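You operate a simulated robot arm through the tools that you are given. There is no shell and no other tool.

The job below is to be done with a simulated robot arm. You get a single attempt, and the scene is never put back.

## Task
Wipe the red paste off the lower mould half, fit the lid on its pins and close both latches.
Fine: wipe with the blue pad before the lid goes on, and put the pad back. What is to be rubbed or washed off counts as gone when no trace of it is left.

Only the result counts: the job must be done as asked and must still hold three seconds after the hand-in. Knocking over, shifting, dropping, spilling or breaking anything else fails it. A push-on lid holds only when it is set on centred and level and pressed home; a screw cap is set on level and turned clockwise until tight.

## Robot
A 7-joint arm with a two-finger parallel gripper, fixed in place. Base frame: the origin is at the foot of the arm, x ahead of it, y to its left, z up; the work surface is at about z = 73.6. Readings come in cm, degrees, newtons and seconds.
Its first joint turns from -132.0 to 132.0 degrees. Payload 3.91 kg.
The TCP is the grasp point between the finger pads, 3 cm short of the fingertips. In the tool frame z runs along the fingers and y along their closing line. The gripper opens to 11 cm. The fingers are 2 cm wide and 1 cm thick; the gripper's body (4.8 by 11.2 cm) begins 5.5 cm behind the TCP.
Orientation is that of the tool frame in the base frame, as a unit quaternion [x, y, z, w]. With the fingers straight down and closing along the base's y, the tool's x points along the base's -x, its y along +y and its z along -z.

## Interface
- The arm moves only by the tool move_arm. Its arguments are lists of equal length, an entry for each row: "slide": the shift along the base's x, y, z in cm, a list of three; "rot": the turn, a rotation vector about the base's x, y, z in rad, a list of three; "claw": the opening, from 0 (shut) to 1 (fully open). In form: {"slide": [[tx, ty, tz], ...], "rot": [[ax, ay, az], ...], "claw": [claw, ...]}. A call has 1 to 20 rows; each row shifts and turns the commanded pose from where the row before left it. Each row takes 0.2 s and may step no farther than 5 cm and 8.6 degrees from the row before; otherwise, or with a gripper value out of range, the whole call is refused. A pose out of reach is approached as far as the arm can. The call stops where the force on the tool passes 40 N (or 10 N more than at its start, if that is more) or the arm is blocked; 0.2 s more then pass. Each finger travels about 10.8 cm/s and halts on what it meets, pressing with about 27 N; the grip force reading is that of the motor and also rises with nothing between the fingers. The clock runs only during rows and for 0.2 s after the last one: add rows that do not move to give the fingers time. It gives the time, the measured TCP pose, the force on the tool (base axes), the opening and the grip force at its end, in the units of the frame above (readings bear some noise), with the torque about the TCP (base axes, N m) and any sound that the robot's microphone picked up.
- Cameras (640 x 400 px; columns grow to the right, rows downward): "scene" is fixed at [21.83, 49.92, 136.43]; the picture's right is [0.20, -0.98, 0.00], its down [-0.65, -0.13, -0.74] and it looks along [0.73, 0.15, -0.67] (base axes); focal length 316 px, centre (320, 200). "wrist" rides on the gripper at [7.2, 1.7, -10.3] in the tool frame; the picture's right is [-0.23, 0.97, 0.00], its down [-0.76, -0.18, -0.62] and it looks along [-0.61, -0.14, 0.78] (tool axes); focal length 222 px, centre (320, 200).
- capture(camera): a new picture of that camera. The clock stands still meanwhile.
- pixel_to_xyz(camera, pixels): for up to 12 pixels [column, row] of the newest picture of that camera ("zoom" is the newest enlarged one), the place [x, y, z] in the base frame of the surface seen there, good to about 0.2 cm. The clock stands still meanwhile.
- inspect(camera, box): a new picture of the part [left, top, right, bottom] of that camera's present view, enlarged. The clock stands still meanwhile.
- hand_in(): hands the job in; it is judged then, once.

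Open the gripper and draw the arm clear of the work before you hand the job in, unless the task says otherwise.

The tools are called after "Call:" by a JSON object that holds its "op" and its "data". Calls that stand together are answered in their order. move_arm: Moves the arm, as the interface text tells. Its arguments: {"type":"object","properties":{"slide":{"type":"array"},"rot":{"type":"array"},"claw":{"type":"array"}},"required":["slide","rot","claw"]} The other tools are called the same way: capture (camera) takes a picture; pixel_to_xyz (camera, pixels) gives the place of the surface under pixels of a picture; inspect (camera, box) takes an enlarged picture of a part of a camera's view; hand_in () hands the job in.

At the start:

```text
time_s: 0.0
tool_pos: [52.49, 46.51, 110.93]
tool_rot: [0.0, 1.0, 0.001, 0.0]
force: [1.0, 0.7, -0.2]
moment: [-0.02, 0.0, -0.02]
gripper_width: 10.99
gripper_force: 0.1
```

scene: 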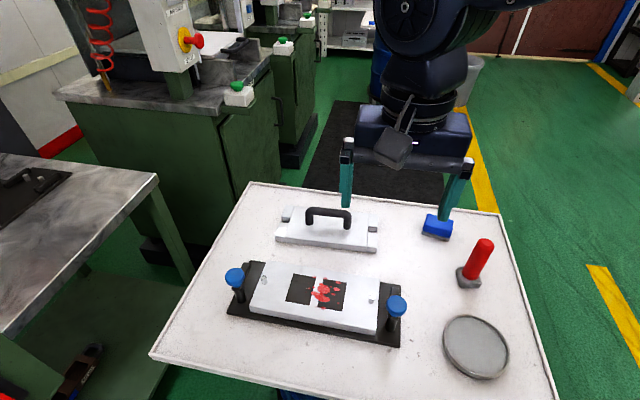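
wrist: 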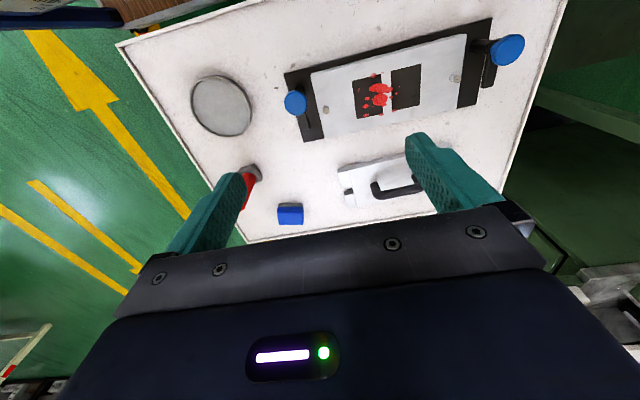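

I start by looking closer at the work area: mould at about (320,300), lid at (328,230), pad at (437,227) in the scene picture.

Call:
{"op": "inspect", "data": {"camera": "scene", "box": [210, 240, 420, 370]}}

Call:
{"op": "inspect", "data": {"camera": "wrist", "box": [180, 10, 540, 240]}}

```text
3.05 times, centred on (315, 305) of scene
```

zoom: 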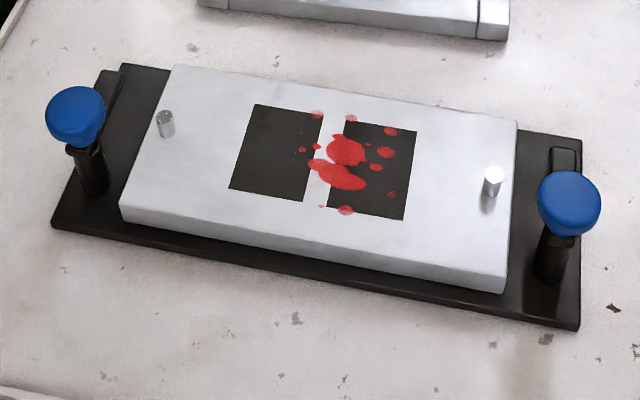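

```text
1.74 times, centred on (360, 125) of wrist
```

zoom: 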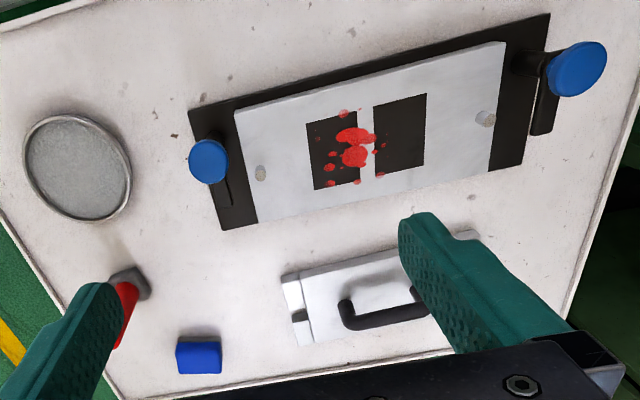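

The latches need a closer look: left knob at (236,275), right knob at (396,305) in the scene view.

Call:
{"op": "inspect", "data": {"camera": "scene", "box": [215, 250, 275, 330]}}

Call:
{"op": "inspect", "data": {"camera": "scene", "box": [365, 275, 425, 355]}}

Call:
{"op": "inspect", "data": {"camera": "scene", "box": [265, 190, 395, 265]}}

Call:
{"op": "inspect", "data": {"camera": "scene", "box": [410, 200, 520, 300]}}

```text
5.00 times, centred on (245, 290) of scene
```

zoom: 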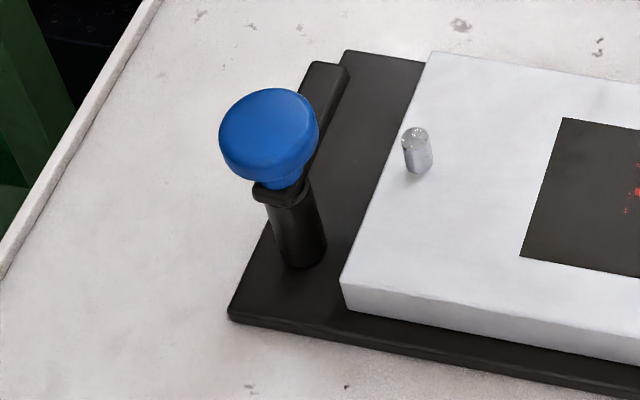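

```text
5.00 times, centred on (395, 315) of scene
```

zoom: 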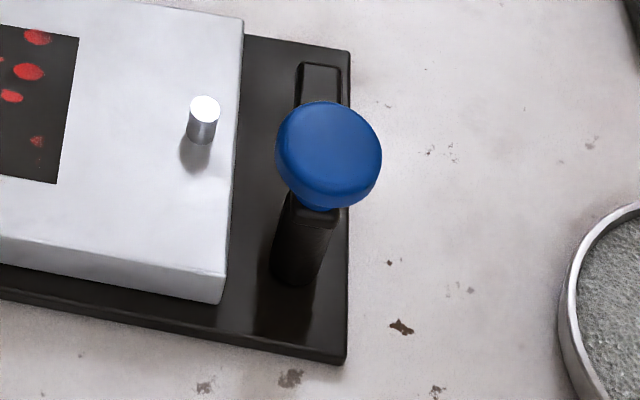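

```text
4.92 times, centred on (330, 228) of scene
```

zoom: 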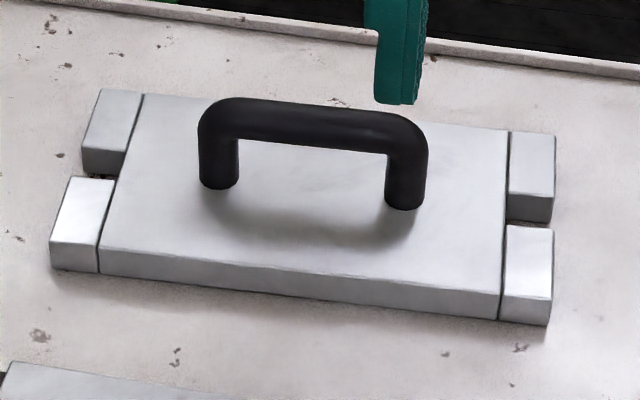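

```text
4.00 times, centred on (465, 250) of scene
```

zoom: 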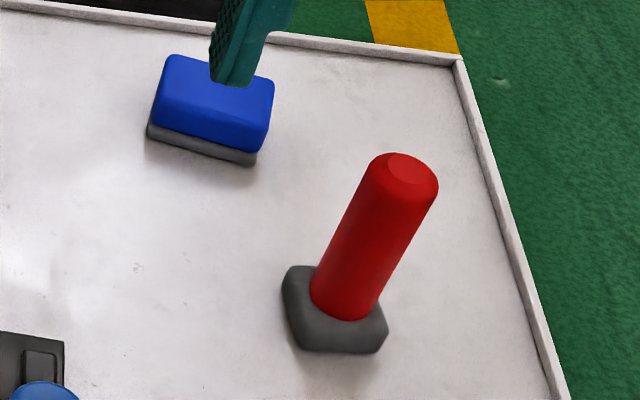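

I measure key points in the scene picture: mould plate, pins, knobs, latch arms, lid and pad.

Call:
{"op": "capture", "data": {"camera": "scene"}}

Call:
{"op": "pixel_to_xyz", "data": {"camera": "scene", "pixels": [[265, 263], [377, 280], [375, 333], [250, 309], [260, 277], [371, 299], [236, 275], [396, 304], [248, 265], [396, 290], [240, 290], [394, 320]]}}

Call:
{"op": "pixel_to_xyz", "data": {"camera": "scene", "pixels": [[293, 275], [313, 279], [309, 304], [290, 300], [346, 283], [342, 309], [324, 279], [440, 221], [437, 233], [284, 210], [277, 242], [376, 251]]}}

Call:
{"op": "pixel_to_xyz", "data": {"camera": "scene", "pixels": [[294, 211], [368, 219], [366, 250], [287, 240], [310, 212], [348, 217], [329, 211], [287, 226], [372, 233], [485, 243], [467, 275], [475, 345]]}}

```text
taken
```

scene: 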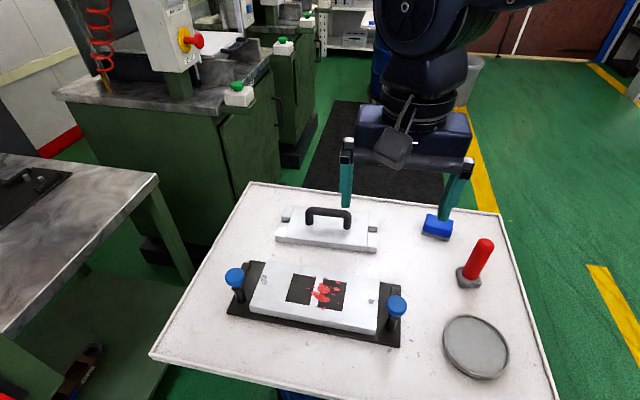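

```text
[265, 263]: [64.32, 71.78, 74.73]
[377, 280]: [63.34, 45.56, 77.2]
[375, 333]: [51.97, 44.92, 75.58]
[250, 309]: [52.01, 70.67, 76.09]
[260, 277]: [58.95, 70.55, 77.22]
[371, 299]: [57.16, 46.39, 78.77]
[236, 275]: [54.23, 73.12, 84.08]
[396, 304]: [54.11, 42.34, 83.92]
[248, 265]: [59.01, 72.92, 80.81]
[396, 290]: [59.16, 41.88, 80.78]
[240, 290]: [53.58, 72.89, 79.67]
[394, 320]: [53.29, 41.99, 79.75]
```

```text
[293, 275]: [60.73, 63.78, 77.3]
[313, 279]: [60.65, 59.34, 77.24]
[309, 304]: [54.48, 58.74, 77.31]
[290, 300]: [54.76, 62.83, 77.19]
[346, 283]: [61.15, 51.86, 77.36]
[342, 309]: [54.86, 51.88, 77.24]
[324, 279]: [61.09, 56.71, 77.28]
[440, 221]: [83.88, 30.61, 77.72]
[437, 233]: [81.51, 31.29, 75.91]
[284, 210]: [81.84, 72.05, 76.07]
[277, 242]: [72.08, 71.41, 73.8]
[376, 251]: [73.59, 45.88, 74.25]
```

```text
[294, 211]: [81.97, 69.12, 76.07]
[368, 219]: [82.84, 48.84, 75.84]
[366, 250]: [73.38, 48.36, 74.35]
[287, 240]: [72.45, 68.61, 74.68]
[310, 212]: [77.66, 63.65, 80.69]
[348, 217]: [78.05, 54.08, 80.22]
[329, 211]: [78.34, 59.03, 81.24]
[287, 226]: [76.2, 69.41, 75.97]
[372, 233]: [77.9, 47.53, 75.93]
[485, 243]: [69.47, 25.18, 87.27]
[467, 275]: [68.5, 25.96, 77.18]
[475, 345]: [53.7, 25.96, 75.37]
```

I zoom in on the pad and the paste to measure them accurately.

Call:
{"op": "inspect", "data": {"camera": "scene", "box": [417, 207, 459, 247]}}

Call:
{"op": "pixel_to_xyz", "data": {"camera": "zoom", "pixels": [[320, 200], [200, 200], [400, 200], [320, 120], [320, 280], [320, 330]]}}

Call:
{"op": "inspect", "data": {"camera": "scene", "box": [280, 265, 360, 320]}}

```text
10.00 times, centred on (438, 227) of scene
```

zoom: 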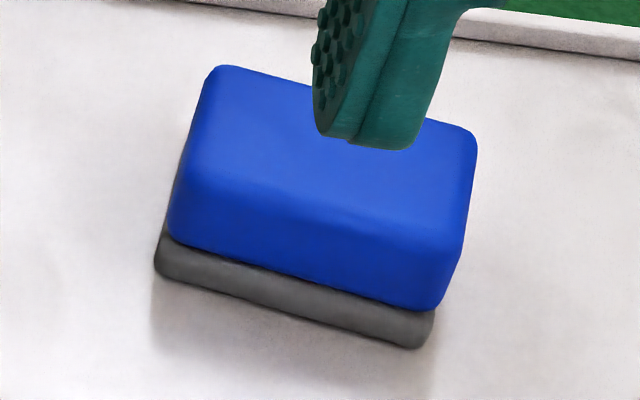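

```text
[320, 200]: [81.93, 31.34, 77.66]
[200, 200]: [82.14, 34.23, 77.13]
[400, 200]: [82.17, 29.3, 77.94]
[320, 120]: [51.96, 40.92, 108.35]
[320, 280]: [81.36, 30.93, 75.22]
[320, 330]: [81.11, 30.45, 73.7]
```

```text
7.27 times, centred on (320, 292) of scene
```

zoom: 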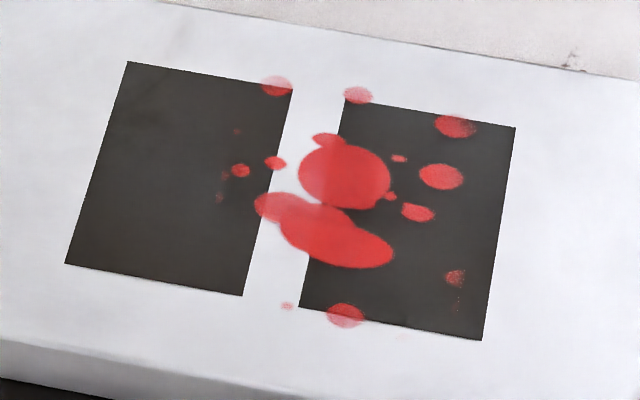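

I read the positions of the outlying paste spots in this zoomed picture.

Call:
{"op": "pixel_to_xyz", "data": {"camera": "zoom", "pixels": [[275, 78], [358, 88], [456, 118], [465, 178], [458, 278], [458, 308], [345, 325], [286, 306], [220, 200], [236, 130], [128, 62], [482, 340]]}}

Call:
{"op": "inspect", "data": {"camera": "wrist", "box": [340, 60, 440, 125]}}

```text
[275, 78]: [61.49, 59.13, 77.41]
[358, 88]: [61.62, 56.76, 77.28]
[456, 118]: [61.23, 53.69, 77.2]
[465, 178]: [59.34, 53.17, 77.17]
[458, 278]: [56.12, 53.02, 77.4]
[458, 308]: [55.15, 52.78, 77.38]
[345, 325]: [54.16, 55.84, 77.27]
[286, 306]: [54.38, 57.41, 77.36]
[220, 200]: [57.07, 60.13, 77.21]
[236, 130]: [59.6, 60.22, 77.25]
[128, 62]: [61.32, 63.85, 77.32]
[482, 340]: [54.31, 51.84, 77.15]
```

```text
6.15 times, centred on (390, 92) of wrist
```

zoom: 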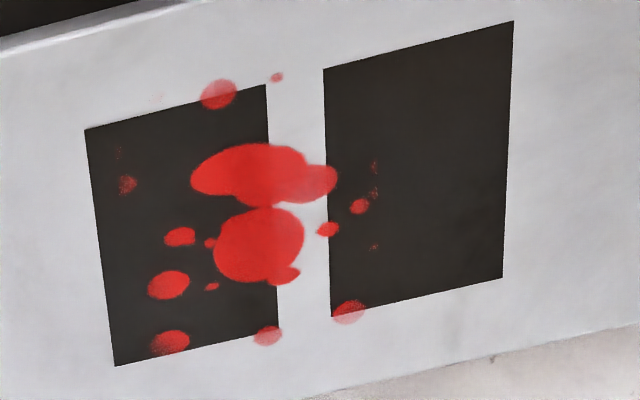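

I inspect the pad, lid and mould through the wrist camera, where the pad is at (290,214) and the lid at (380,185).

Call:
{"op": "inspect", "data": {"camera": "wrist", "box": [262, 190, 322, 240]}}

Call:
{"op": "pixel_to_xyz", "data": {"camera": "zoom", "pixels": [[160, 100], [330, 100], [480, 100], [160, 200], [320, 200], [480, 200], [160, 300], [320, 300], [480, 300], [320, 50], [320, 370], [100, 200]]}}

```text
8.00 times, centred on (292, 215) of wrist
```

zoom: 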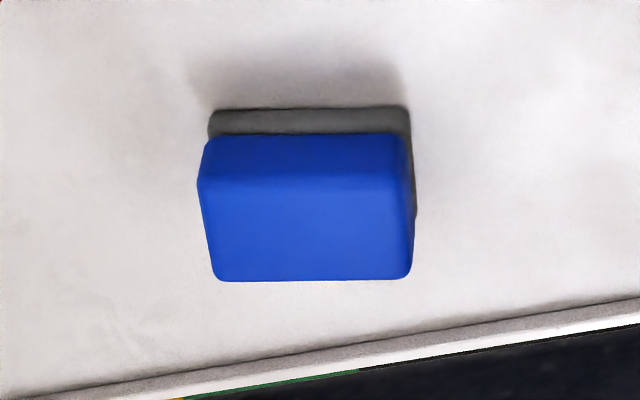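

```text
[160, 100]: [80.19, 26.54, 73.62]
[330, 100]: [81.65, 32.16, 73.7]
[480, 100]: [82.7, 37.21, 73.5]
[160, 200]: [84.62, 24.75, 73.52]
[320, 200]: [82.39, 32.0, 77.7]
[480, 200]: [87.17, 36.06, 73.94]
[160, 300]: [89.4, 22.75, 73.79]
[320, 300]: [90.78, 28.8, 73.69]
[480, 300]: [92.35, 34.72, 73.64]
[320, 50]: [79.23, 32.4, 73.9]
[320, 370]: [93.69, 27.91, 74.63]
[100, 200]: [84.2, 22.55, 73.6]
```

I query the pad's top corners in this zoom (about (205,185), (400,182), (405,272), (220,274)) to get its centre and yaw.

Call:
{"op": "pixel_to_xyz", "data": {"camera": "zoom", "pixels": [[206, 190], [396, 186], [405, 270], [220, 272], [300, 190], [300, 270], [402, 230], [212, 230], [215, 122], [405, 118], [300, 118], [300, 150]]}}

```text
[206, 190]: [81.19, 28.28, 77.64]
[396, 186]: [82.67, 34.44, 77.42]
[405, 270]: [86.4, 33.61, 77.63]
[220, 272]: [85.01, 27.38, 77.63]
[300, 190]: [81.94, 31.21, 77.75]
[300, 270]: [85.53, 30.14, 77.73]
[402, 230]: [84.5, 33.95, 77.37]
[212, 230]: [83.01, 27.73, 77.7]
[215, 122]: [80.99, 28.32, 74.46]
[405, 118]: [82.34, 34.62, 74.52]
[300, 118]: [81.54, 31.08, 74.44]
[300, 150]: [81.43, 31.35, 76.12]
```

The pad's top corners give a centre near (83.65, 30.9), long axis 6.5 cm yawed about -13°, top at z 77.7. I move above it with the tool yawed by -13°, open.

Call:
{"op": "move_arm", "data": {"slide": [[2.6, -1.3, -1.7], [2.6, -1.3, -1.7], [2.6, -1.3, -1.7], [2.6, -1.3, -1.7], [2.6, -1.3, -1.7], [2.6, -1.3, -1.7], [2.6, -1.3, -1.7], [2.6, -1.3, -1.7], [2.6, -1.3, -1.7], [2.6, -1.3, -1.7], [2.6, -1.3, -1.7], [2.56, -1.31, -1.7], [0, 0, 0], [0, 0, 0]], "rot": [[0, 0, -0.0189], [0, 0, -0.0189], [0, 0, -0.0189], [0, 0, -0.0189], [0, 0, -0.0189], [0, 0, -0.0189], [0, 0, -0.0189], [0, 0, -0.0189], [0, 0, -0.0189], [0, 0, -0.0189], [0, 0, -0.0189], [0, 0, -0.0189], [0, 0, 0], [0, 0, 0]], "claw": [1, 1, 1, 1, 1, 1, 1, 1, 1, 1, 1, 1, 1, 1]}}

```text
time_s: 3.0
tool_pos: [83.68, 31.01, 90.49]
tool_rot: [0.114, 0.994, 0.0, -0.001]
force: [-0.8, 0.1, 0.1]
moment: [-0.01, 0.01, 0.0]
gripper_width: 11.02
gripper_force: 0.1
```

The arm is above the pad at (83.68, 31.01, 90.49). I check alignment with the wrist camera before descending.

Call:
{"op": "capture", "data": {"camera": "wrist"}}

Call:
{"op": "capture", "data": {"camera": "scene"}}

```text
taken
```

wrist: 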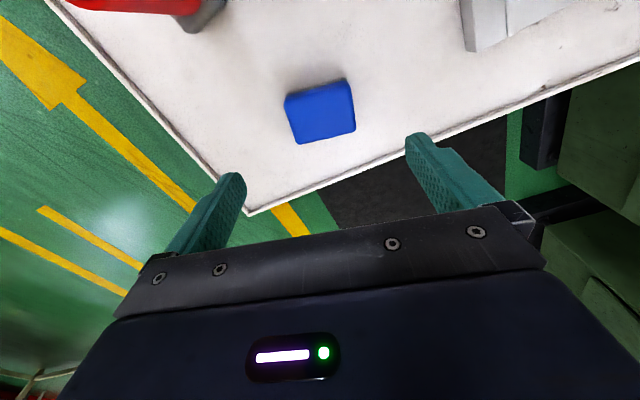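

```text
taken
```

scene: 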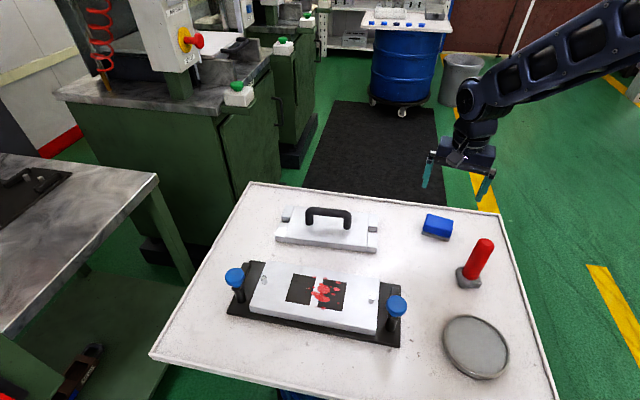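

I re-measure the pad corners from this closer view, pad around (320,110) in the wrist picture.

Call:
{"op": "inspect", "data": {"camera": "wrist", "box": [270, 65, 370, 155]}}

Call:
{"op": "inspect", "data": {"camera": "scene", "box": [412, 205, 464, 245]}}

Call:
{"op": "pixel_to_xyz", "data": {"camera": "wrist", "pixels": [[293, 106], [346, 86], [352, 126], [299, 138], [320, 96], [325, 133], [350, 105], [295, 122], [320, 115]]}}

```text
4.44 times, centred on (320, 110) of wrist
```

zoom: 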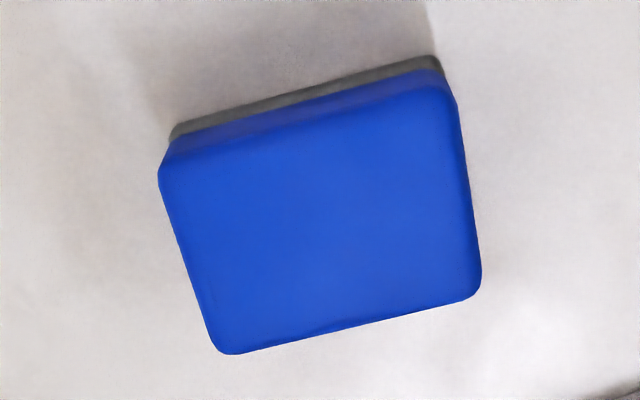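

```text
10.00 times, centred on (438, 225) of scene
```

zoom: 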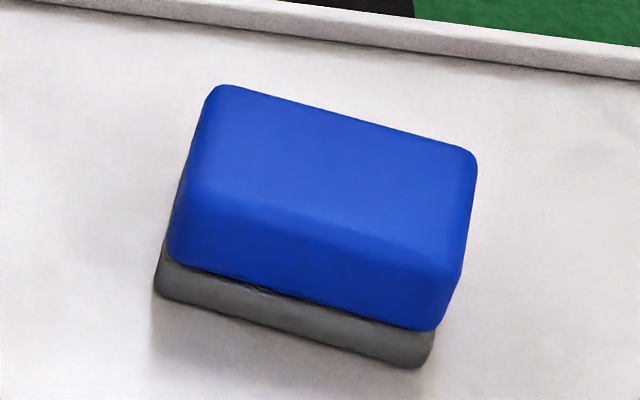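

```text
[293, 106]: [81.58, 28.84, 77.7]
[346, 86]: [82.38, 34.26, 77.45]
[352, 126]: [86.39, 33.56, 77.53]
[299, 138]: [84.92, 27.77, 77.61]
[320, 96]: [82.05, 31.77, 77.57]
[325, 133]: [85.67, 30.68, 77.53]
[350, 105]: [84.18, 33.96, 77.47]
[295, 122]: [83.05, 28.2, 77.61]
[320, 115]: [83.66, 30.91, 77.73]
```

The pad centre agrees with the tool at about (83.7, 31.0). I lower to z≈78 with the gripper open, staying straddled over the long sides.

Call:
{"op": "move_arm", "data": {"slide": [[0, 0, -2.5], [0, 0, -2.5], [0, 0, -2.5], [0, 0, -2], [0, 0, -1.5], [0, 0, -1.4], [0, 0, 0], [0, 0, 0]], "rot": [[0, 0, 0], [0, 0, 0], [0, 0, 0], [0, 0, 0], [0, 0, 0], [0, 0, 0], [0, 0, 0], [0, 0, 0]], "claw": [1, 1, 1, 1, 1, 1, 1, 1]}}

```text
time_s: 4.8
tool_pos: [83.68, 31.03, 78.08]
tool_rot: [0.113, 0.994, 0.0, 0.0]
force: [-0.5, 0.5, -0.1]
moment: [-0.02, 0.01, -0.01]
gripper_width: 11.01
gripper_force: 0.0
```

The tool is at z 78.08 with no contact force. I check the straddle with a picture before closing.

Call:
{"op": "inspect", "data": {"camera": "scene", "box": [392, 180, 492, 250]}}

Call:
{"op": "capture", "data": {"camera": "wrist"}}

```text
5.71 times, centred on (442, 215) of scene
```

zoom: 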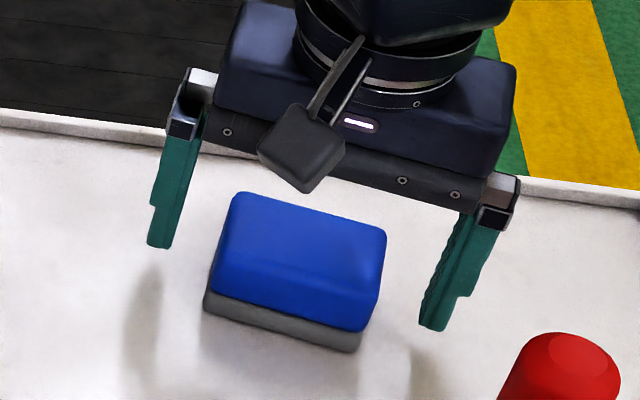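

```text
taken
```

wrist: 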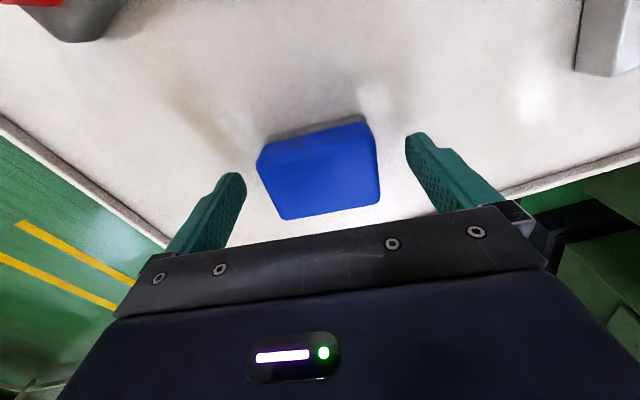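

The fingers straddle the pad evenly and are parallel to its ends. I close the gripper on it.

Call:
{"op": "move_arm", "data": {"slide": [[0, 0, 0], [0, 0, 0], [0, 0, 0], [0, 0, 0], [0, 0, 0]], "rot": [[0, 0, 0], [0, 0, 0], [0, 0, 0], [0, 0, 0], [0, 0, 0]], "claw": [0.8, 0.65, 0.5, 0.3, 0.3]}}

```text
time_s: 6.0
tool_pos: [83.81, 30.92, 78.09]
tool_rot: [0.113, 0.994, 0.001, 0.0]
force: [1.0, -0.2, 0.1]
moment: [0.0, 0.02, 0.0]
gripper_width: 6.94
gripper_force: 27.2
```

The pad is gripped (6.94 cm wide, 27 N). I lift it straight up to z≈92.

Call:
{"op": "move_arm", "data": {"slide": [[0, 0, 1], [0, 0, 2], [0, 0, 2.5], [0, 0, 2.5], [0, 0, 3], [0, 0, 3], [0, 0, 0]], "rot": [[0, 0, 0], [0, 0, 0], [0, 0, 0], [0, 0, 0], [0, 0, 0], [0, 0, 0], [0, 0, 0]], "claw": [0.3, 0.3, 0.3, 0.3, 0.3, 0.3, 0.3]}}

Call:
{"op": "capture", "data": {"camera": "scene"}}

Call:
{"op": "capture", "data": {"camera": "wrist"}}

```text
time_s: 7.6
tool_pos: [83.78, 30.96, 92.21]
tool_rot: [0.113, 0.994, 0.0, 0.001]
force: [-0.1, -0.6, -1.5]
moment: [0.0, -0.01, -0.02]
gripper_width: 6.94
gripper_force: 27.2
```

```text
taken
```

scene: 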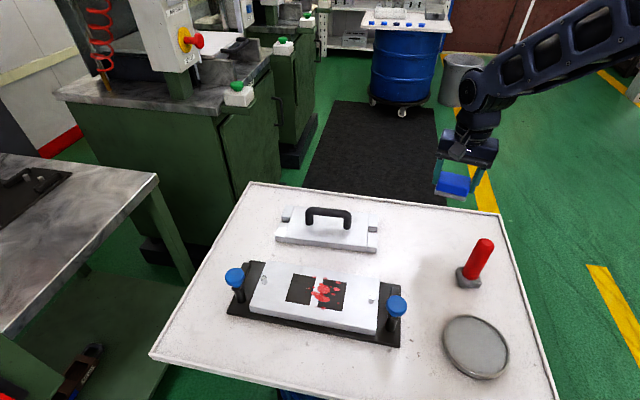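

```text
taken
```

wrist: 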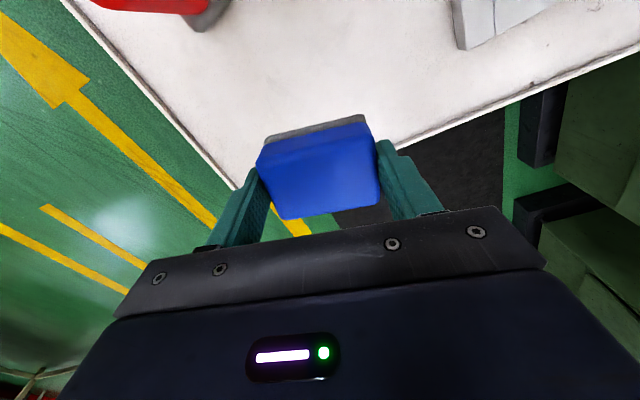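

The pad is held well. While here, I measure the mould's orientation and pins with zooms on the scene.

Call:
{"op": "inspect", "data": {"camera": "scene", "box": [280, 265, 360, 320]}}

Call:
{"op": "pixel_to_xyz", "data": {"camera": "zoom", "pixels": [[129, 65], [513, 130], [66, 260], [482, 337], [290, 92], [244, 292], [347, 103], [300, 306]]}}

Call:
{"op": "inspect", "data": {"camera": "scene", "box": [240, 255, 290, 295]}}

Call:
{"op": "pixel_to_xyz", "data": {"camera": "zoom", "pixels": [[225, 190], [228, 230], [320, 200], [320, 100]]}}

Call:
{"op": "inspect", "data": {"camera": "scene", "box": [350, 275, 400, 315]}}

Call:
{"op": "pixel_to_xyz", "data": {"camera": "zoom", "pixels": [[290, 220], [290, 250], [320, 200], [250, 250]]}}

```text
7.27 times, centred on (320, 292) of scene
```

zoom: 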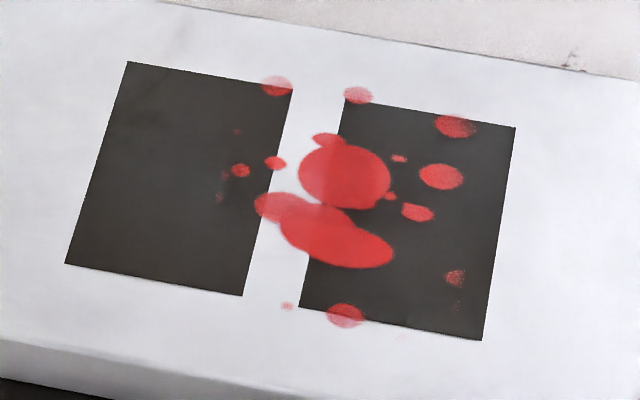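

```text
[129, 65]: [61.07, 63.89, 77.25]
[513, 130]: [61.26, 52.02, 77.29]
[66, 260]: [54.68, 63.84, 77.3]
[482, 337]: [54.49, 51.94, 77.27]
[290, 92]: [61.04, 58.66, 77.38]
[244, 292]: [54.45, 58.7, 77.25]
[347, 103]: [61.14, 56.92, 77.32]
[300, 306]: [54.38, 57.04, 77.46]
```

```text
10.00 times, centred on (265, 275) of scene
```

zoom: 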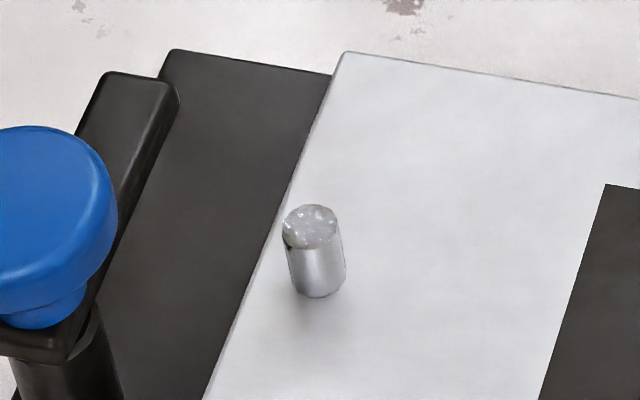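

```text
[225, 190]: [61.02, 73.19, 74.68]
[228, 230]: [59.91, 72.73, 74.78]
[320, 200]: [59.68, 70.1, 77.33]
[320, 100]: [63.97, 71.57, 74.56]
```

```text
10.00 times, centred on (375, 295) of scene
```

zoom: 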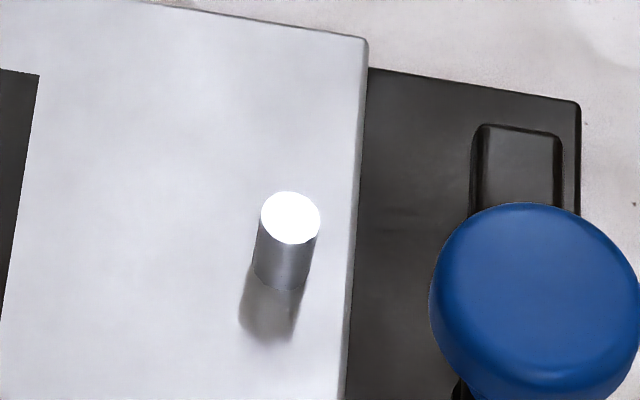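

```text
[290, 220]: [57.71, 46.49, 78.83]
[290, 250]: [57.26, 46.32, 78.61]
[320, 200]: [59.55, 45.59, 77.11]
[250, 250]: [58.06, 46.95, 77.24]
```

The mould is aligned with the base axes (dark fields x 54.5–61.1, y 52–64, top z 77.3), pins near (57.8, 46.4) and (57.8, 69.5). I carry the pad over to (57.5, 56.5) and turn it square with the mould.

Call:
{"op": "move_arm", "data": {"slide": [[-2.19, 2.13, 0], [-2.19, 2.13, 0], [-2.19, 2.13, 0], [-2.19, 2.13, 0], [-2.19, 2.13, 0], [-2.19, 2.13, 0], [-2.19, 2.13, 0], [-2.19, 2.13, 0], [-2.19, 2.13, 0], [-2.19, 2.13, 0], [-2.19, 2.13, 0], [-2.19, 2.13, 0], [0, 0, 0]], "rot": [[0, 0, 0.0189], [0, 0, 0.0189], [0, 0, 0.0189], [0, 0, 0.0189], [0, 0, 0.0189], [0, 0, 0.0189], [0, 0, 0.0189], [0, 0, 0.0189], [0, 0, 0.0189], [0, 0, 0.0189], [0, 0, 0.0189], [0, 0, 0.0189], [0, 0, 0]], "claw": [0.3, 0.3, 0.3, 0.3, 0.3, 0.3, 0.3, 0.3, 0.3, 0.3, 0.3, 0.3, 0.3]}}

```text
time_s: 10.4
tool_pos: [57.32, 56.62, 92.27]
tool_rot: [0.0, 1.0, 0.0, -0.001]
force: [-0.3, -0.3, -1.2]
moment: [0.01, -0.03, 0.0]
gripper_width: 6.95
gripper_force: 26.9
```

The pad is above the mould. I lower it to just above the surface (expected contact at TCP z≈81.75).

Call:
{"op": "move_arm", "data": {"slide": [[0, 0, -2.5], [0, 0, -2.5], [0, 0, -2], [0, 0, -1.5], [0, 0, -1], [0, 0, -0.5], [0, 0, 0]], "rot": [[0, 0, 0], [0, 0, 0], [0, 0, 0], [0, 0, 0], [0, 0, 0], [0, 0, 0], [0, 0, 0]], "claw": [0.3, 0.3, 0.3, 0.3, 0.3, 0.3, 0.3]}}

Call:
{"op": "inspect", "data": {"camera": "scene", "box": [215, 210, 425, 345]}}

```text
time_s: 12.0
tool_pos: [57.52, 56.54, 82.08]
tool_rot: [0.0, 1.0, 0.0, 0.0]
force: [0.1, 0.4, -1.4]
moment: [-0.04, -0.04, 0.02]
gripper_width: 6.92
gripper_force: 27.4
```

```text
2.96 times, centred on (320, 278) of scene
```

zoom: 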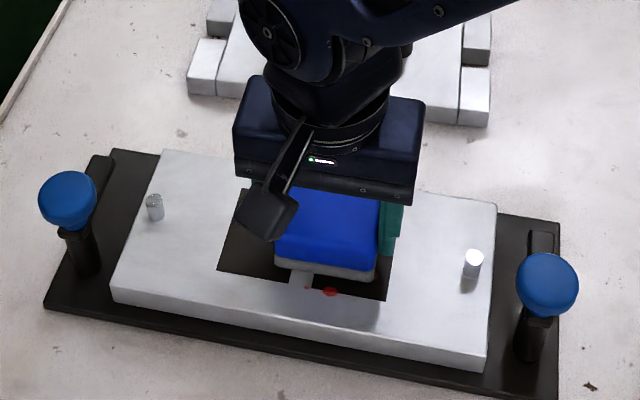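

The pad hovers just above the paste. I press down in small steps to find contact.

Call:
{"op": "move_arm", "data": {"slide": [[0, 0, -0.15], [0, 0, -0.15], [0, 0, -0.1]], "rot": [[0, 0, 0], [0, 0, 0], [0, 0, 0]], "claw": [0.3, 0.3, 0.3]}}

```text
time_s: 12.8
tool_pos: [57.44, 56.51, 81.82]
tool_rot: [0.0, 1.0, 0.0, 0.0]
force: [0.2, 0.8, -1.2]
moment: [0.0, 0.04, -0.02]
gripper_width: 6.95
gripper_force: 27.2
```

Still no contact force at z 81.82; I go a little lower.

Call:
{"op": "move_arm", "data": {"slide": [[0, 0, -0.1], [0, 0, -0.1], [0, 0, 0]], "rot": [[0, 0, 0], [0, 0, 0], [0, 0, 0]], "claw": [0.3, 0.3, 0.3]}}

```text
time_s: 13.6
tool_pos: [57.34, 56.48, 81.7]
tool_rot: [-0.001, 1.0, 0.001, 0.001]
force: [-2.9, -6.2, 15.3]
moment: [-0.52, 0.12, 0.01]
gripper_width: 6.94
gripper_force: 26.8
```

Contact: 15 N downward force. I start wiping with strokes along y at this pressure, then shift toward the front strip.

Call:
{"op": "move_arm", "data": {"slide": [[0, -1, 0], [0, -1, 0], [0, -1, 0], [0, 1.1, 0], [0, 1.1, 0], [0, 1.1, 0], [0, 1.1, 0], [0, 1.1, 0], [0, 1.1, 0], [-1.1, 0, 0], [-1.1, 0, 0], [0, -1.1, 0], [0, -1.1, 0], [0, -1.1, 0], [0, -1.1, 0], [0, -1.1, 0], [0, -1.1, 0]], "rot": [[0, 0, 0], [0, 0, 0], [0, 0, 0], [0, 0, 0], [0, 0, 0], [0, 0, 0], [0, 0, 0], [0, 0, 0], [0, 0, 0], [0, 0, 0], [0, 0, 0], [0, 0, 0], [0, 0, 0], [0, 0, 0], [0, 0, 0], [0, 0, 0], [0, 0, 0]], "claw": [0.3, 0.3, 0.3, 0.3, 0.3, 0.3, 0.3, 0.3, 0.3, 0.3, 0.3, 0.3, 0.3, 0.3, 0.3, 0.3, 0.3]}}

Call:
{"op": "inspect", "data": {"camera": "scene", "box": [215, 210, 425, 345]}}

```text
time_s: 14.6
tool_pos: [57.36, 53.73, 81.62]
tool_rot: [0.002, 1.0, -0.002, -0.001]
force: [-8.8, -9.1, 16.6]
moment: [-0.08, 0.1, 0.0]
gripper_width: 6.92
gripper_force: 26.9
stopped in row 4: the force on the tool passed its limit at 47 N (the readings are from after the stop); the commanded pose is now the measured one
```

```text
2.96 times, centred on (320, 278) of scene
```

zoom: 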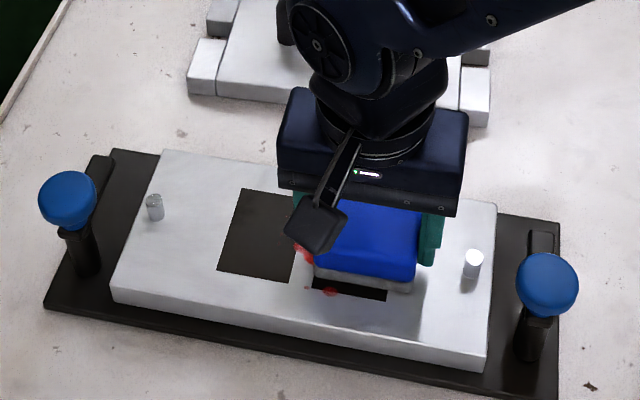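

The limit tripped on the reversal (47 N). I ease off the pressure by 0.1 cm and stroke more slowly.

Call:
{"op": "move_arm", "data": {"slide": [[0, 0, 0.1], [0, 0.3, 0], [0, 0.5, 0], [0, 0.6, 0], [0, 0.6, 0], [0, 0.6, 0], [0, 0.6, 0], [0, 0.6, 0], [0, 0.6, 0], [0, 0.6, 0], [0, 0.5, 0], [0, 0.3, 0], [0, 0, 0]], "rot": [[0, 0, 0], [0, 0, 0], [0, 0, 0], [0, 0, 0], [0, 0, 0], [0, 0, 0], [0, 0, 0], [0, 0, 0], [0, 0, 0], [0, 0, 0], [0, 0, 0], [0, 0, 0], [0, 0, 0]], "claw": [0.3, 0.3, 0.3, 0.3, 0.3, 0.3, 0.3, 0.3, 0.3, 0.3, 0.3, 0.3, 0.3]}}

Call:
{"op": "inspect", "data": {"camera": "scene", "box": [215, 210, 425, 345]}}

```text
time_s: 17.4
tool_pos: [57.55, 59.61, 81.52]
tool_rot: [0.0, 1.0, -0.003, -0.001]
force: [-0.9, -4.9, 4.9]
moment: [0.02, 0.0, 0.02]
gripper_width: 6.95
gripper_force: 26.8
```

```text
2.96 times, centred on (320, 278) of scene
```

zoom: 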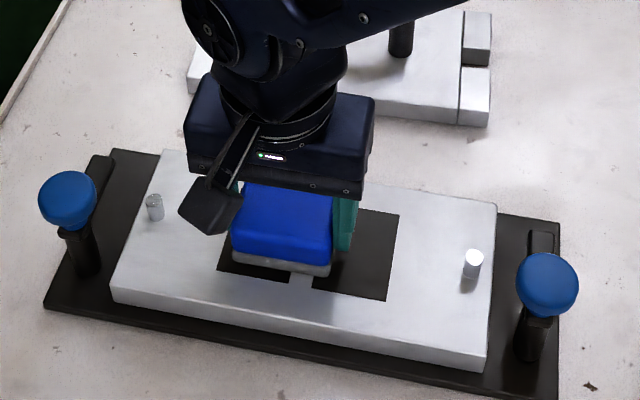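

The right field already looks clean. I continue with the front strip (x≈55.3), stroking back toward y≈53.5.

Call:
{"op": "move_arm", "data": {"slide": [[-0.5, 0, 0], [-0.6, 0, 0], [-0.6, 0, 0], [-0.5, 0, 0], [0, -0.4, 0], [0, -0.6, 0], [0, -0.6, 0], [0, -0.6, 0], [0, -0.6, 0], [0, -0.6, 0], [0, -0.6, 0], [0, -0.6, 0], [0, -0.6, 0], [0, -0.6, 0], [0, -0.4, 0], [0, 0, 0]], "rot": [[0, 0, 0], [0, 0, 0], [0, 0, 0], [0, 0, 0], [0, 0, 0], [0, 0, 0], [0, 0, 0], [0, 0, 0], [0, 0, 0], [0, 0, 0], [0, 0, 0], [0, 0, 0], [0, 0, 0], [0, 0, 0], [0, 0, 0], [0, 0, 0]], "claw": [0.3, 0.3, 0.3, 0.3, 0.3, 0.3, 0.3, 0.3, 0.3, 0.3, 0.3, 0.3, 0.3, 0.3, 0.3, 0.3]}}

Call:
{"op": "inspect", "data": {"camera": "scene", "box": [215, 210, 425, 345]}}

```text
time_s: 20.8
tool_pos: [55.34, 53.4, 81.61]
tool_rot: [0.002, 1.0, -0.002, -0.001]
force: [-0.3, 7.3, 8.0]
moment: [0.35, -0.02, -0.01]
gripper_width: 6.91
gripper_force: 27.3
```

```text
2.96 times, centred on (320, 278) of scene
```

zoom: 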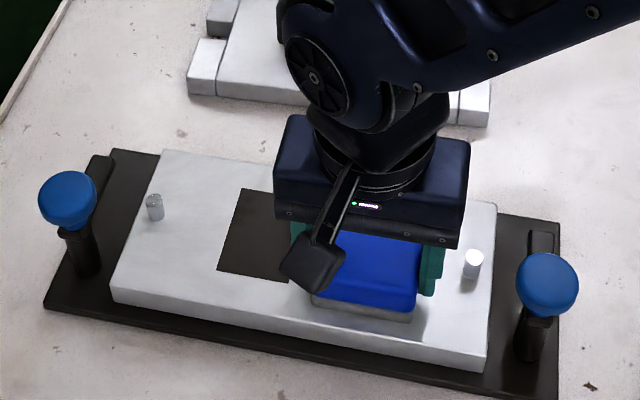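

Now the back strip: I move to x≈60.2 and stroke along y to 60.

Call:
{"op": "move_arm", "data": {"slide": [[0.4, 0, 0], [0.6, 0, 0], [0.6, 0, 0], [0.7, 0, 0], [0.7, 0, 0], [0.7, 0, 0], [0.7, 0, 0], [0.5, 0, 0], [0, 0.4, 0], [0, 0.6, 0], [0, 0.6, 0], [0, 0.6, 0], [0, 0.6, 0], [0, 0.6, 0], [0, 0.6, 0], [0, 0.6, 0], [0, 0.6, 0], [0, 0.6, 0], [0, 0.6, 0], [0, 0.4, 0]], "rot": [[0, 0, 0], [0, 0, 0], [0, 0, 0], [0, 0, 0], [0, 0, 0], [0, 0, 0], [0, 0, 0], [0, 0, 0], [0, 0, 0], [0, 0, 0], [0, 0, 0], [0, 0, 0], [0, 0, 0], [0, 0, 0], [0, 0, 0], [0, 0, 0], [0, 0, 0], [0, 0, 0], [0, 0, 0], [0, 0, 0]], "claw": [0.3, 0.3, 0.3, 0.3, 0.3, 0.3, 0.3, 0.3, 0.3, 0.3, 0.3, 0.3, 0.3, 0.3, 0.3, 0.3, 0.3, 0.3, 0.3, 0.3]}}

Call:
{"op": "inspect", "data": {"camera": "scene", "box": [215, 210, 425, 345]}}

```text
time_s: 25.0
tool_pos: [60.2, 60.19, 81.73]
tool_rot: [0.002, 1.0, -0.002, 0.0]
force: [-1.0, -3.4, 3.9]
moment: [-0.03, 0.01, -0.01]
gripper_width: 6.92
gripper_force: 26.7
```

```text
2.96 times, centred on (320, 278) of scene
```

zoom: 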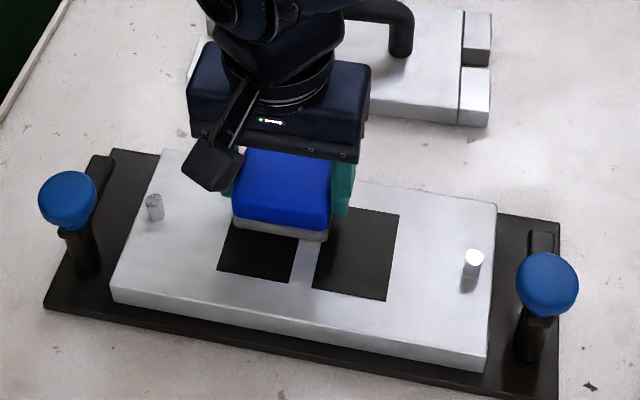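

All visible areas look clean. I wipe a return stroke along the back strip and then a second pass through the middle.

Call:
{"op": "move_arm", "data": {"slide": [[0, -0.4, -0.03], [0, -0.7, 0], [0, -0.7, 0], [0, -0.7, 0], [0, -0.7, 0], [0, -0.7, 0], [0, -0.7, 0], [0, -0.7, 0], [0, -0.7, 0], [0, -0.6, 0], [0, -0.4, 0], [-0.5, 0, 0], [-0.6, 0, 0], [-0.6, 0, 0], [-0.6, 0, 0], [-0.5, 0, 0], [0, 0, 0]], "rot": [[0, 0, 0], [0, 0, 0], [0, 0, 0], [0, 0, 0], [0, 0, 0], [0, 0, 0], [0, 0, 0], [0, 0, 0], [0, 0, 0], [0, 0, 0], [0, 0, 0], [0, 0, 0], [0, 0, 0], [0, 0, 0], [0, 0, 0], [0, 0, 0], [0, 0, 0]], "claw": [0.3, 0.3, 0.3, 0.3, 0.3, 0.3, 0.3, 0.3, 0.3, 0.3, 0.3, 0.3, 0.3, 0.3, 0.3, 0.3, 0.3]}}

Call:
{"op": "move_arm", "data": {"slide": [[0, 0.4, 0], [0, 0.7, 0], [0, 0.7, 0], [0, 0.7, 0], [0, 0.7, 0], [0, 0.7, 0], [0, 0.7, 0], [0, 0.7, 0], [0, 0.6, 0], [0, 0.6, 0], [0, 0.4, 0], [-0.5, 0, 0], [-0.7, 0, 0], [-0.7, 0, 0], [-0.6, 0, 0], [0, 0, 0]], "rot": [[0, 0, 0], [0, 0, 0], [0, 0, 0], [0, 0, 0], [0, 0, 0], [0, 0, 0], [0, 0, 0], [0, 0, 0], [0, 0, 0], [0, 0, 0], [0, 0, 0], [0, 0, 0], [0, 0, 0], [0, 0, 0], [0, 0, 0], [0, 0, 0]], "claw": [0.3, 0.3, 0.3, 0.3, 0.3, 0.3, 0.3, 0.3, 0.3, 0.3, 0.3, 0.3, 0.3, 0.3, 0.3, 0.3]}}

```text
time_s: 28.6
tool_pos: [57.33, 53.24, 81.68]
tool_rot: [0.0, 1.0, -0.002, 0.0]
force: [1.0, -0.7, 2.9]
moment: [0.16, -0.05, -0.01]
gripper_width: 6.92
gripper_force: 26.8
```

```text
time_s: 32.0
tool_pos: [54.91, 60.04, 81.52]
tool_rot: [0.002, 1.0, -0.002, 0.0]
force: [5.5, 0.4, 8.8]
moment: [0.33, -0.19, -0.19]
gripper_width: 6.92
gripper_force: 27.4
```

One more stroke along the front strip, then I lift the pad off to look.

Call:
{"op": "move_arm", "data": {"slide": [[0, -0.4, 0.03], [0, -0.7, 0], [0, -0.7, 0], [0, -0.7, 0], [0, -0.7, 0], [0, -0.7, 0], [0, -0.7, 0], [0, -0.7, 0], [0, -0.7, 0], [0, -0.6, 0], [0, -0.4, 0], [0, 0, 0], [0, 0, 1], [0, 0, 2], [0, 0, 3], [0, 0, 3], [0, 0, 2], [0, 0, 0]], "rot": [[0, 0, 0], [0, 0, 0], [0, 0, 0], [0, 0, 0], [0, 0, 0], [0, 0, 0], [0, 0, 0], [0, 0, 0], [0, 0, 0], [0, 0, 0], [0, 0, 0], [0, 0, 0], [0, 0, 0], [0, 0, 0], [0, 0, 0], [0, 0, 0], [0, 0, 0], [0, 0, 0]], "claw": [0.3, 0.3, 0.3, 0.3, 0.3, 0.3, 0.3, 0.3, 0.3, 0.3, 0.3, 0.3, 0.3, 0.3, 0.3, 0.3, 0.3, 0.3]}}

Call:
{"op": "move_arm", "data": {"slide": [[2.2, -2.15, 0], [2.2, -2.15, 0], [2.2, -2.15, 0], [2.2, -2.15, 0], [0, 0, 0]], "rot": [[0, 0, 0], [0, 0, 0], [0, 0, 0], [0, 0, 0], [0, 0, 0]], "claw": [0.3, 0.3, 0.3, 0.3, 0.3]}}

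Call:
{"op": "inspect", "data": {"camera": "scene", "box": [230, 250, 410, 350]}}

Call:
{"op": "capture", "data": {"camera": "wrist"}}

```text
time_s: 35.8
tool_pos: [54.92, 53.16, 92.62]
tool_rot: [0.001, 1.0, -0.002, -0.001]
force: [1.0, 0.1, -1.8]
moment: [0.03, 0.03, -0.02]
gripper_width: 6.91
gripper_force: 26.9
```

```text
time_s: 37.0
tool_pos: [63.7, 44.62, 92.5]
tool_rot: [0.001, 1.0, -0.003, 0.001]
force: [0.2, 0.4, -1.1]
moment: [-0.03, 0.0, 0.0]
gripper_width: 6.93
gripper_force: 27.2
```

```text
3.56 times, centred on (320, 300) of scene
```

zoom: 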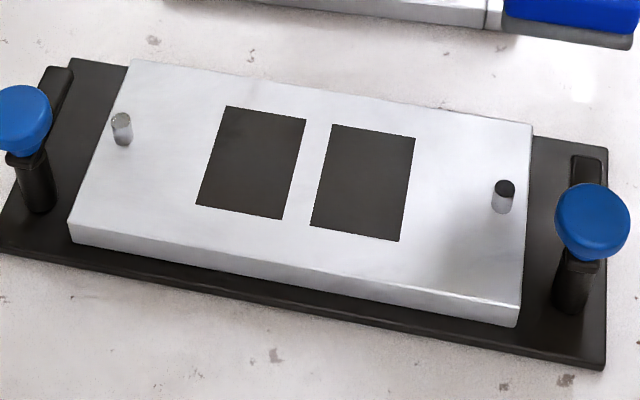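

```text
taken
```

wrist: 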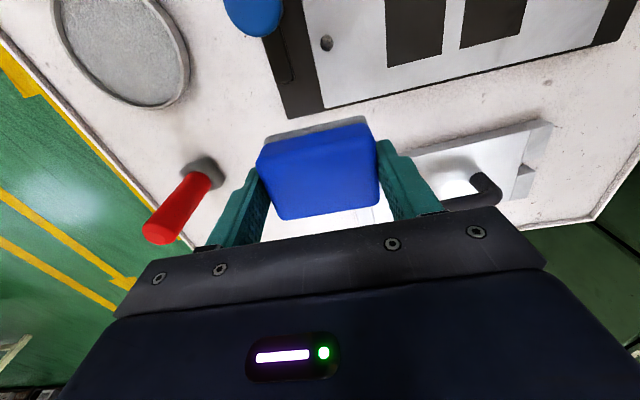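

I check the dark fields at higher zoom for faint traces before putting the pad away.

Call:
{"op": "inspect", "data": {"camera": "scene", "box": [280, 265, 360, 320]}}

Call:
{"op": "inspect", "data": {"camera": "scene", "box": [310, 275, 360, 315]}}

Call:
{"op": "inspect", "data": {"camera": "scene", "box": [280, 265, 325, 310]}}

Call:
{"op": "inspect", "data": {"camera": "wrist", "box": [320, 0, 620, 90]}}

```text
7.27 times, centred on (320, 292) of scene
```

zoom: 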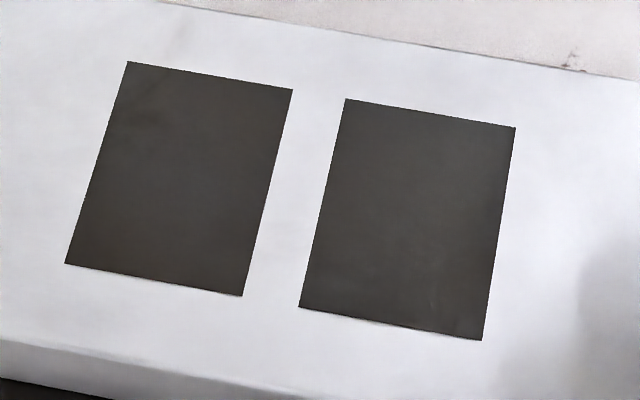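

```text
10.00 times, centred on (335, 295) of scene
```

zoom: 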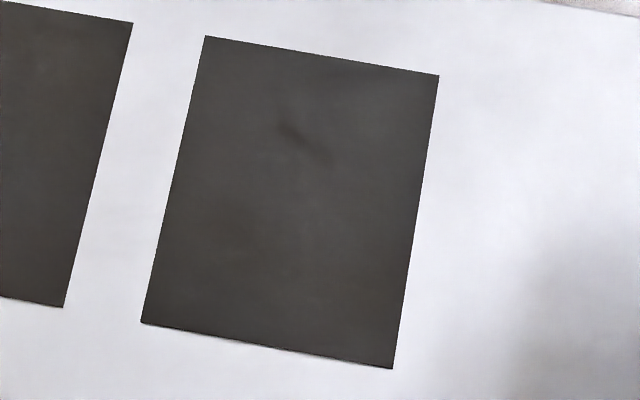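

```text
8.89 times, centred on (302, 288) of scene
```

zoom: 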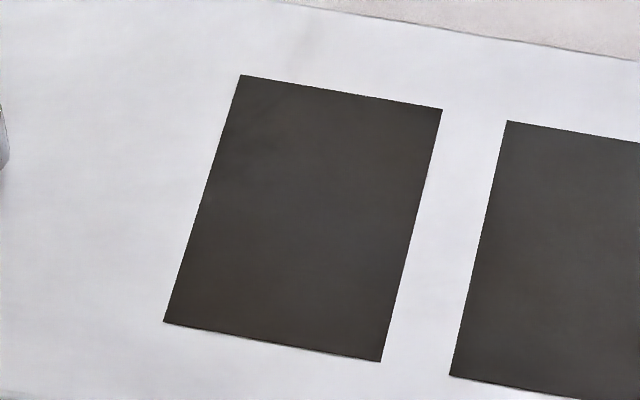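

```text
2.13 times, centred on (470, 45) of wrist
```

zoom: 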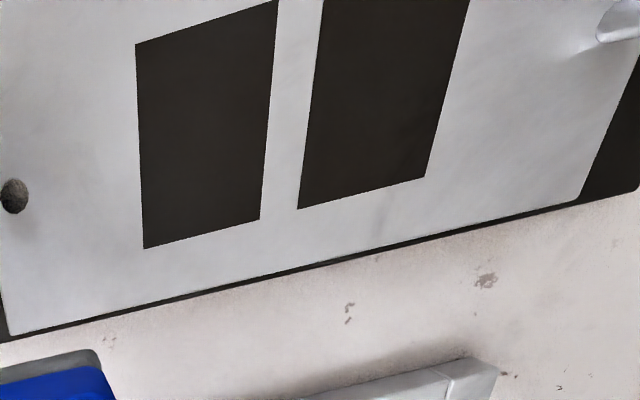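

No traces remain on the fields or the plate. I carry the pad back to its original spot (83.8, 30.93) with its -13° yaw.

Call:
{"op": "move_arm", "data": {"slide": [[2.01, -1.37, 0], [2.01, -1.37, 0], [2.01, -1.37, 0], [2.01, -1.37, 0], [2.01, -1.37, 0], [2.01, -1.37, 0], [2.01, -1.37, 0], [2.01, -1.37, 0], [2.01, -1.37, 0], [2.01, -1.36, 0], [0, 0, 0], [0, 0, -2.5], [0, 0, -2.5], [0, 0, -2.5], [0, 0, -2.5], [0, 0, -2], [0, 0, -1], [0, 0, 0]], "rot": [[0, 0, -0.0227], [0, 0, -0.0227], [0, 0, -0.0227], [0, 0, -0.0227], [0, 0, -0.0227], [0, 0, -0.0227], [0, 0, -0.0227], [0, 0, -0.0227], [0, 0, -0.0227], [0, 0, -0.0227], [0, 0, 0], [0, 0, 0], [0, 0, 0], [0, 0, 0], [0, 0, 0], [0, 0, 0], [0, 0, 0], [0, 0, 0]], "claw": [0.3, 0.3, 0.3, 0.3, 0.3, 0.3, 0.3, 0.3, 0.3, 0.3, 0.3, 0.3, 0.3, 0.3, 0.3, 0.3, 0.3, 0.3]}}

```text
time_s: 40.8
tool_pos: [83.71, 30.84, 79.56]
tool_rot: [0.113, 0.994, -0.002, -0.001]
force: [-0.1, 0.2, -1.1]
moment: [-0.02, 0.01, 0.0]
gripper_width: 6.9
gripper_force: 26.9
```

At z 79.56 above the pad's spot. I descend slowly to touch down around z≈78.

Call:
{"op": "move_arm", "data": {"slide": [[0.05, 0.05, -0.5], [0, 0, -0.5], [0, 0, -0.3], [0, 0, 0]], "rot": [[0, 0, 0], [0, 0, 0], [0, 0, 0], [0, 0, 0]], "claw": [0.3, 0.3, 0.3, 0.3]}}

Call:
{"op": "move_arm", "data": {"slide": [[0, 0, -0.1], [0, 0, -0.1], [0, 0, 0]], "rot": [[0, 0, 0], [0, 0, 0], [0, 0, 0]], "claw": [0.3, 0.3, 0.3]}}

```text
time_s: 41.8
tool_pos: [83.85, 30.94, 78.35]
tool_rot: [0.115, 0.993, -0.003, -0.002]
force: [0.0, 0.0, -1.3]
moment: [0.02, 0.01, -0.04]
gripper_width: 6.93
gripper_force: 27.0
```

```text
time_s: 42.6
tool_pos: [83.87, 31.02, 78.15]
tool_rot: [0.114, 0.993, -0.002, -0.001]
force: [0.7, 0.4, -1.5]
moment: [0.0, -0.02, 0.01]
gripper_width: 6.88
gripper_force: 27.3
```

No contact yet at z 78.15; I go on in 0.1 cm steps.

Call:
{"op": "move_arm", "data": {"slide": [[0, 0, -0.1], [0, 0, -0.1], [0, 0, 0]], "rot": [[0, 0, 0], [0, 0, 0], [0, 0, 0]], "claw": [0.3, 0.3, 0.3]}}

Call:
{"op": "inspect", "data": {"camera": "scene", "box": [412, 195, 474, 245]}}

```text
time_s: 43.4
tool_pos: [83.92, 30.96, 78.03]
tool_rot: [0.115, 0.993, -0.001, 0.0]
force: [-4.7, -4.5, 24.0]
moment: [0.34, 0.17, 0.02]
gripper_width: 6.91
gripper_force: 27.6
```

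```text
8.00 times, centred on (443, 220) of scene
```

zoom: 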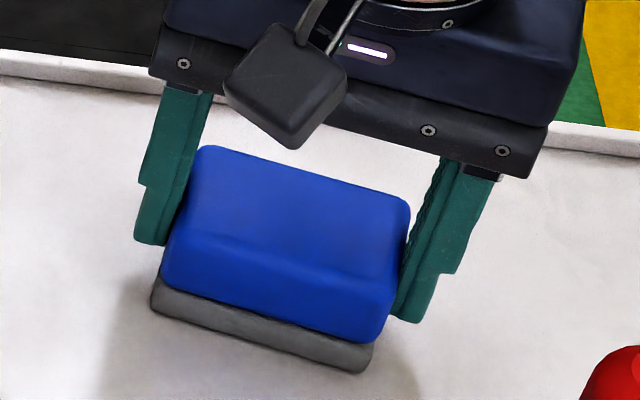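

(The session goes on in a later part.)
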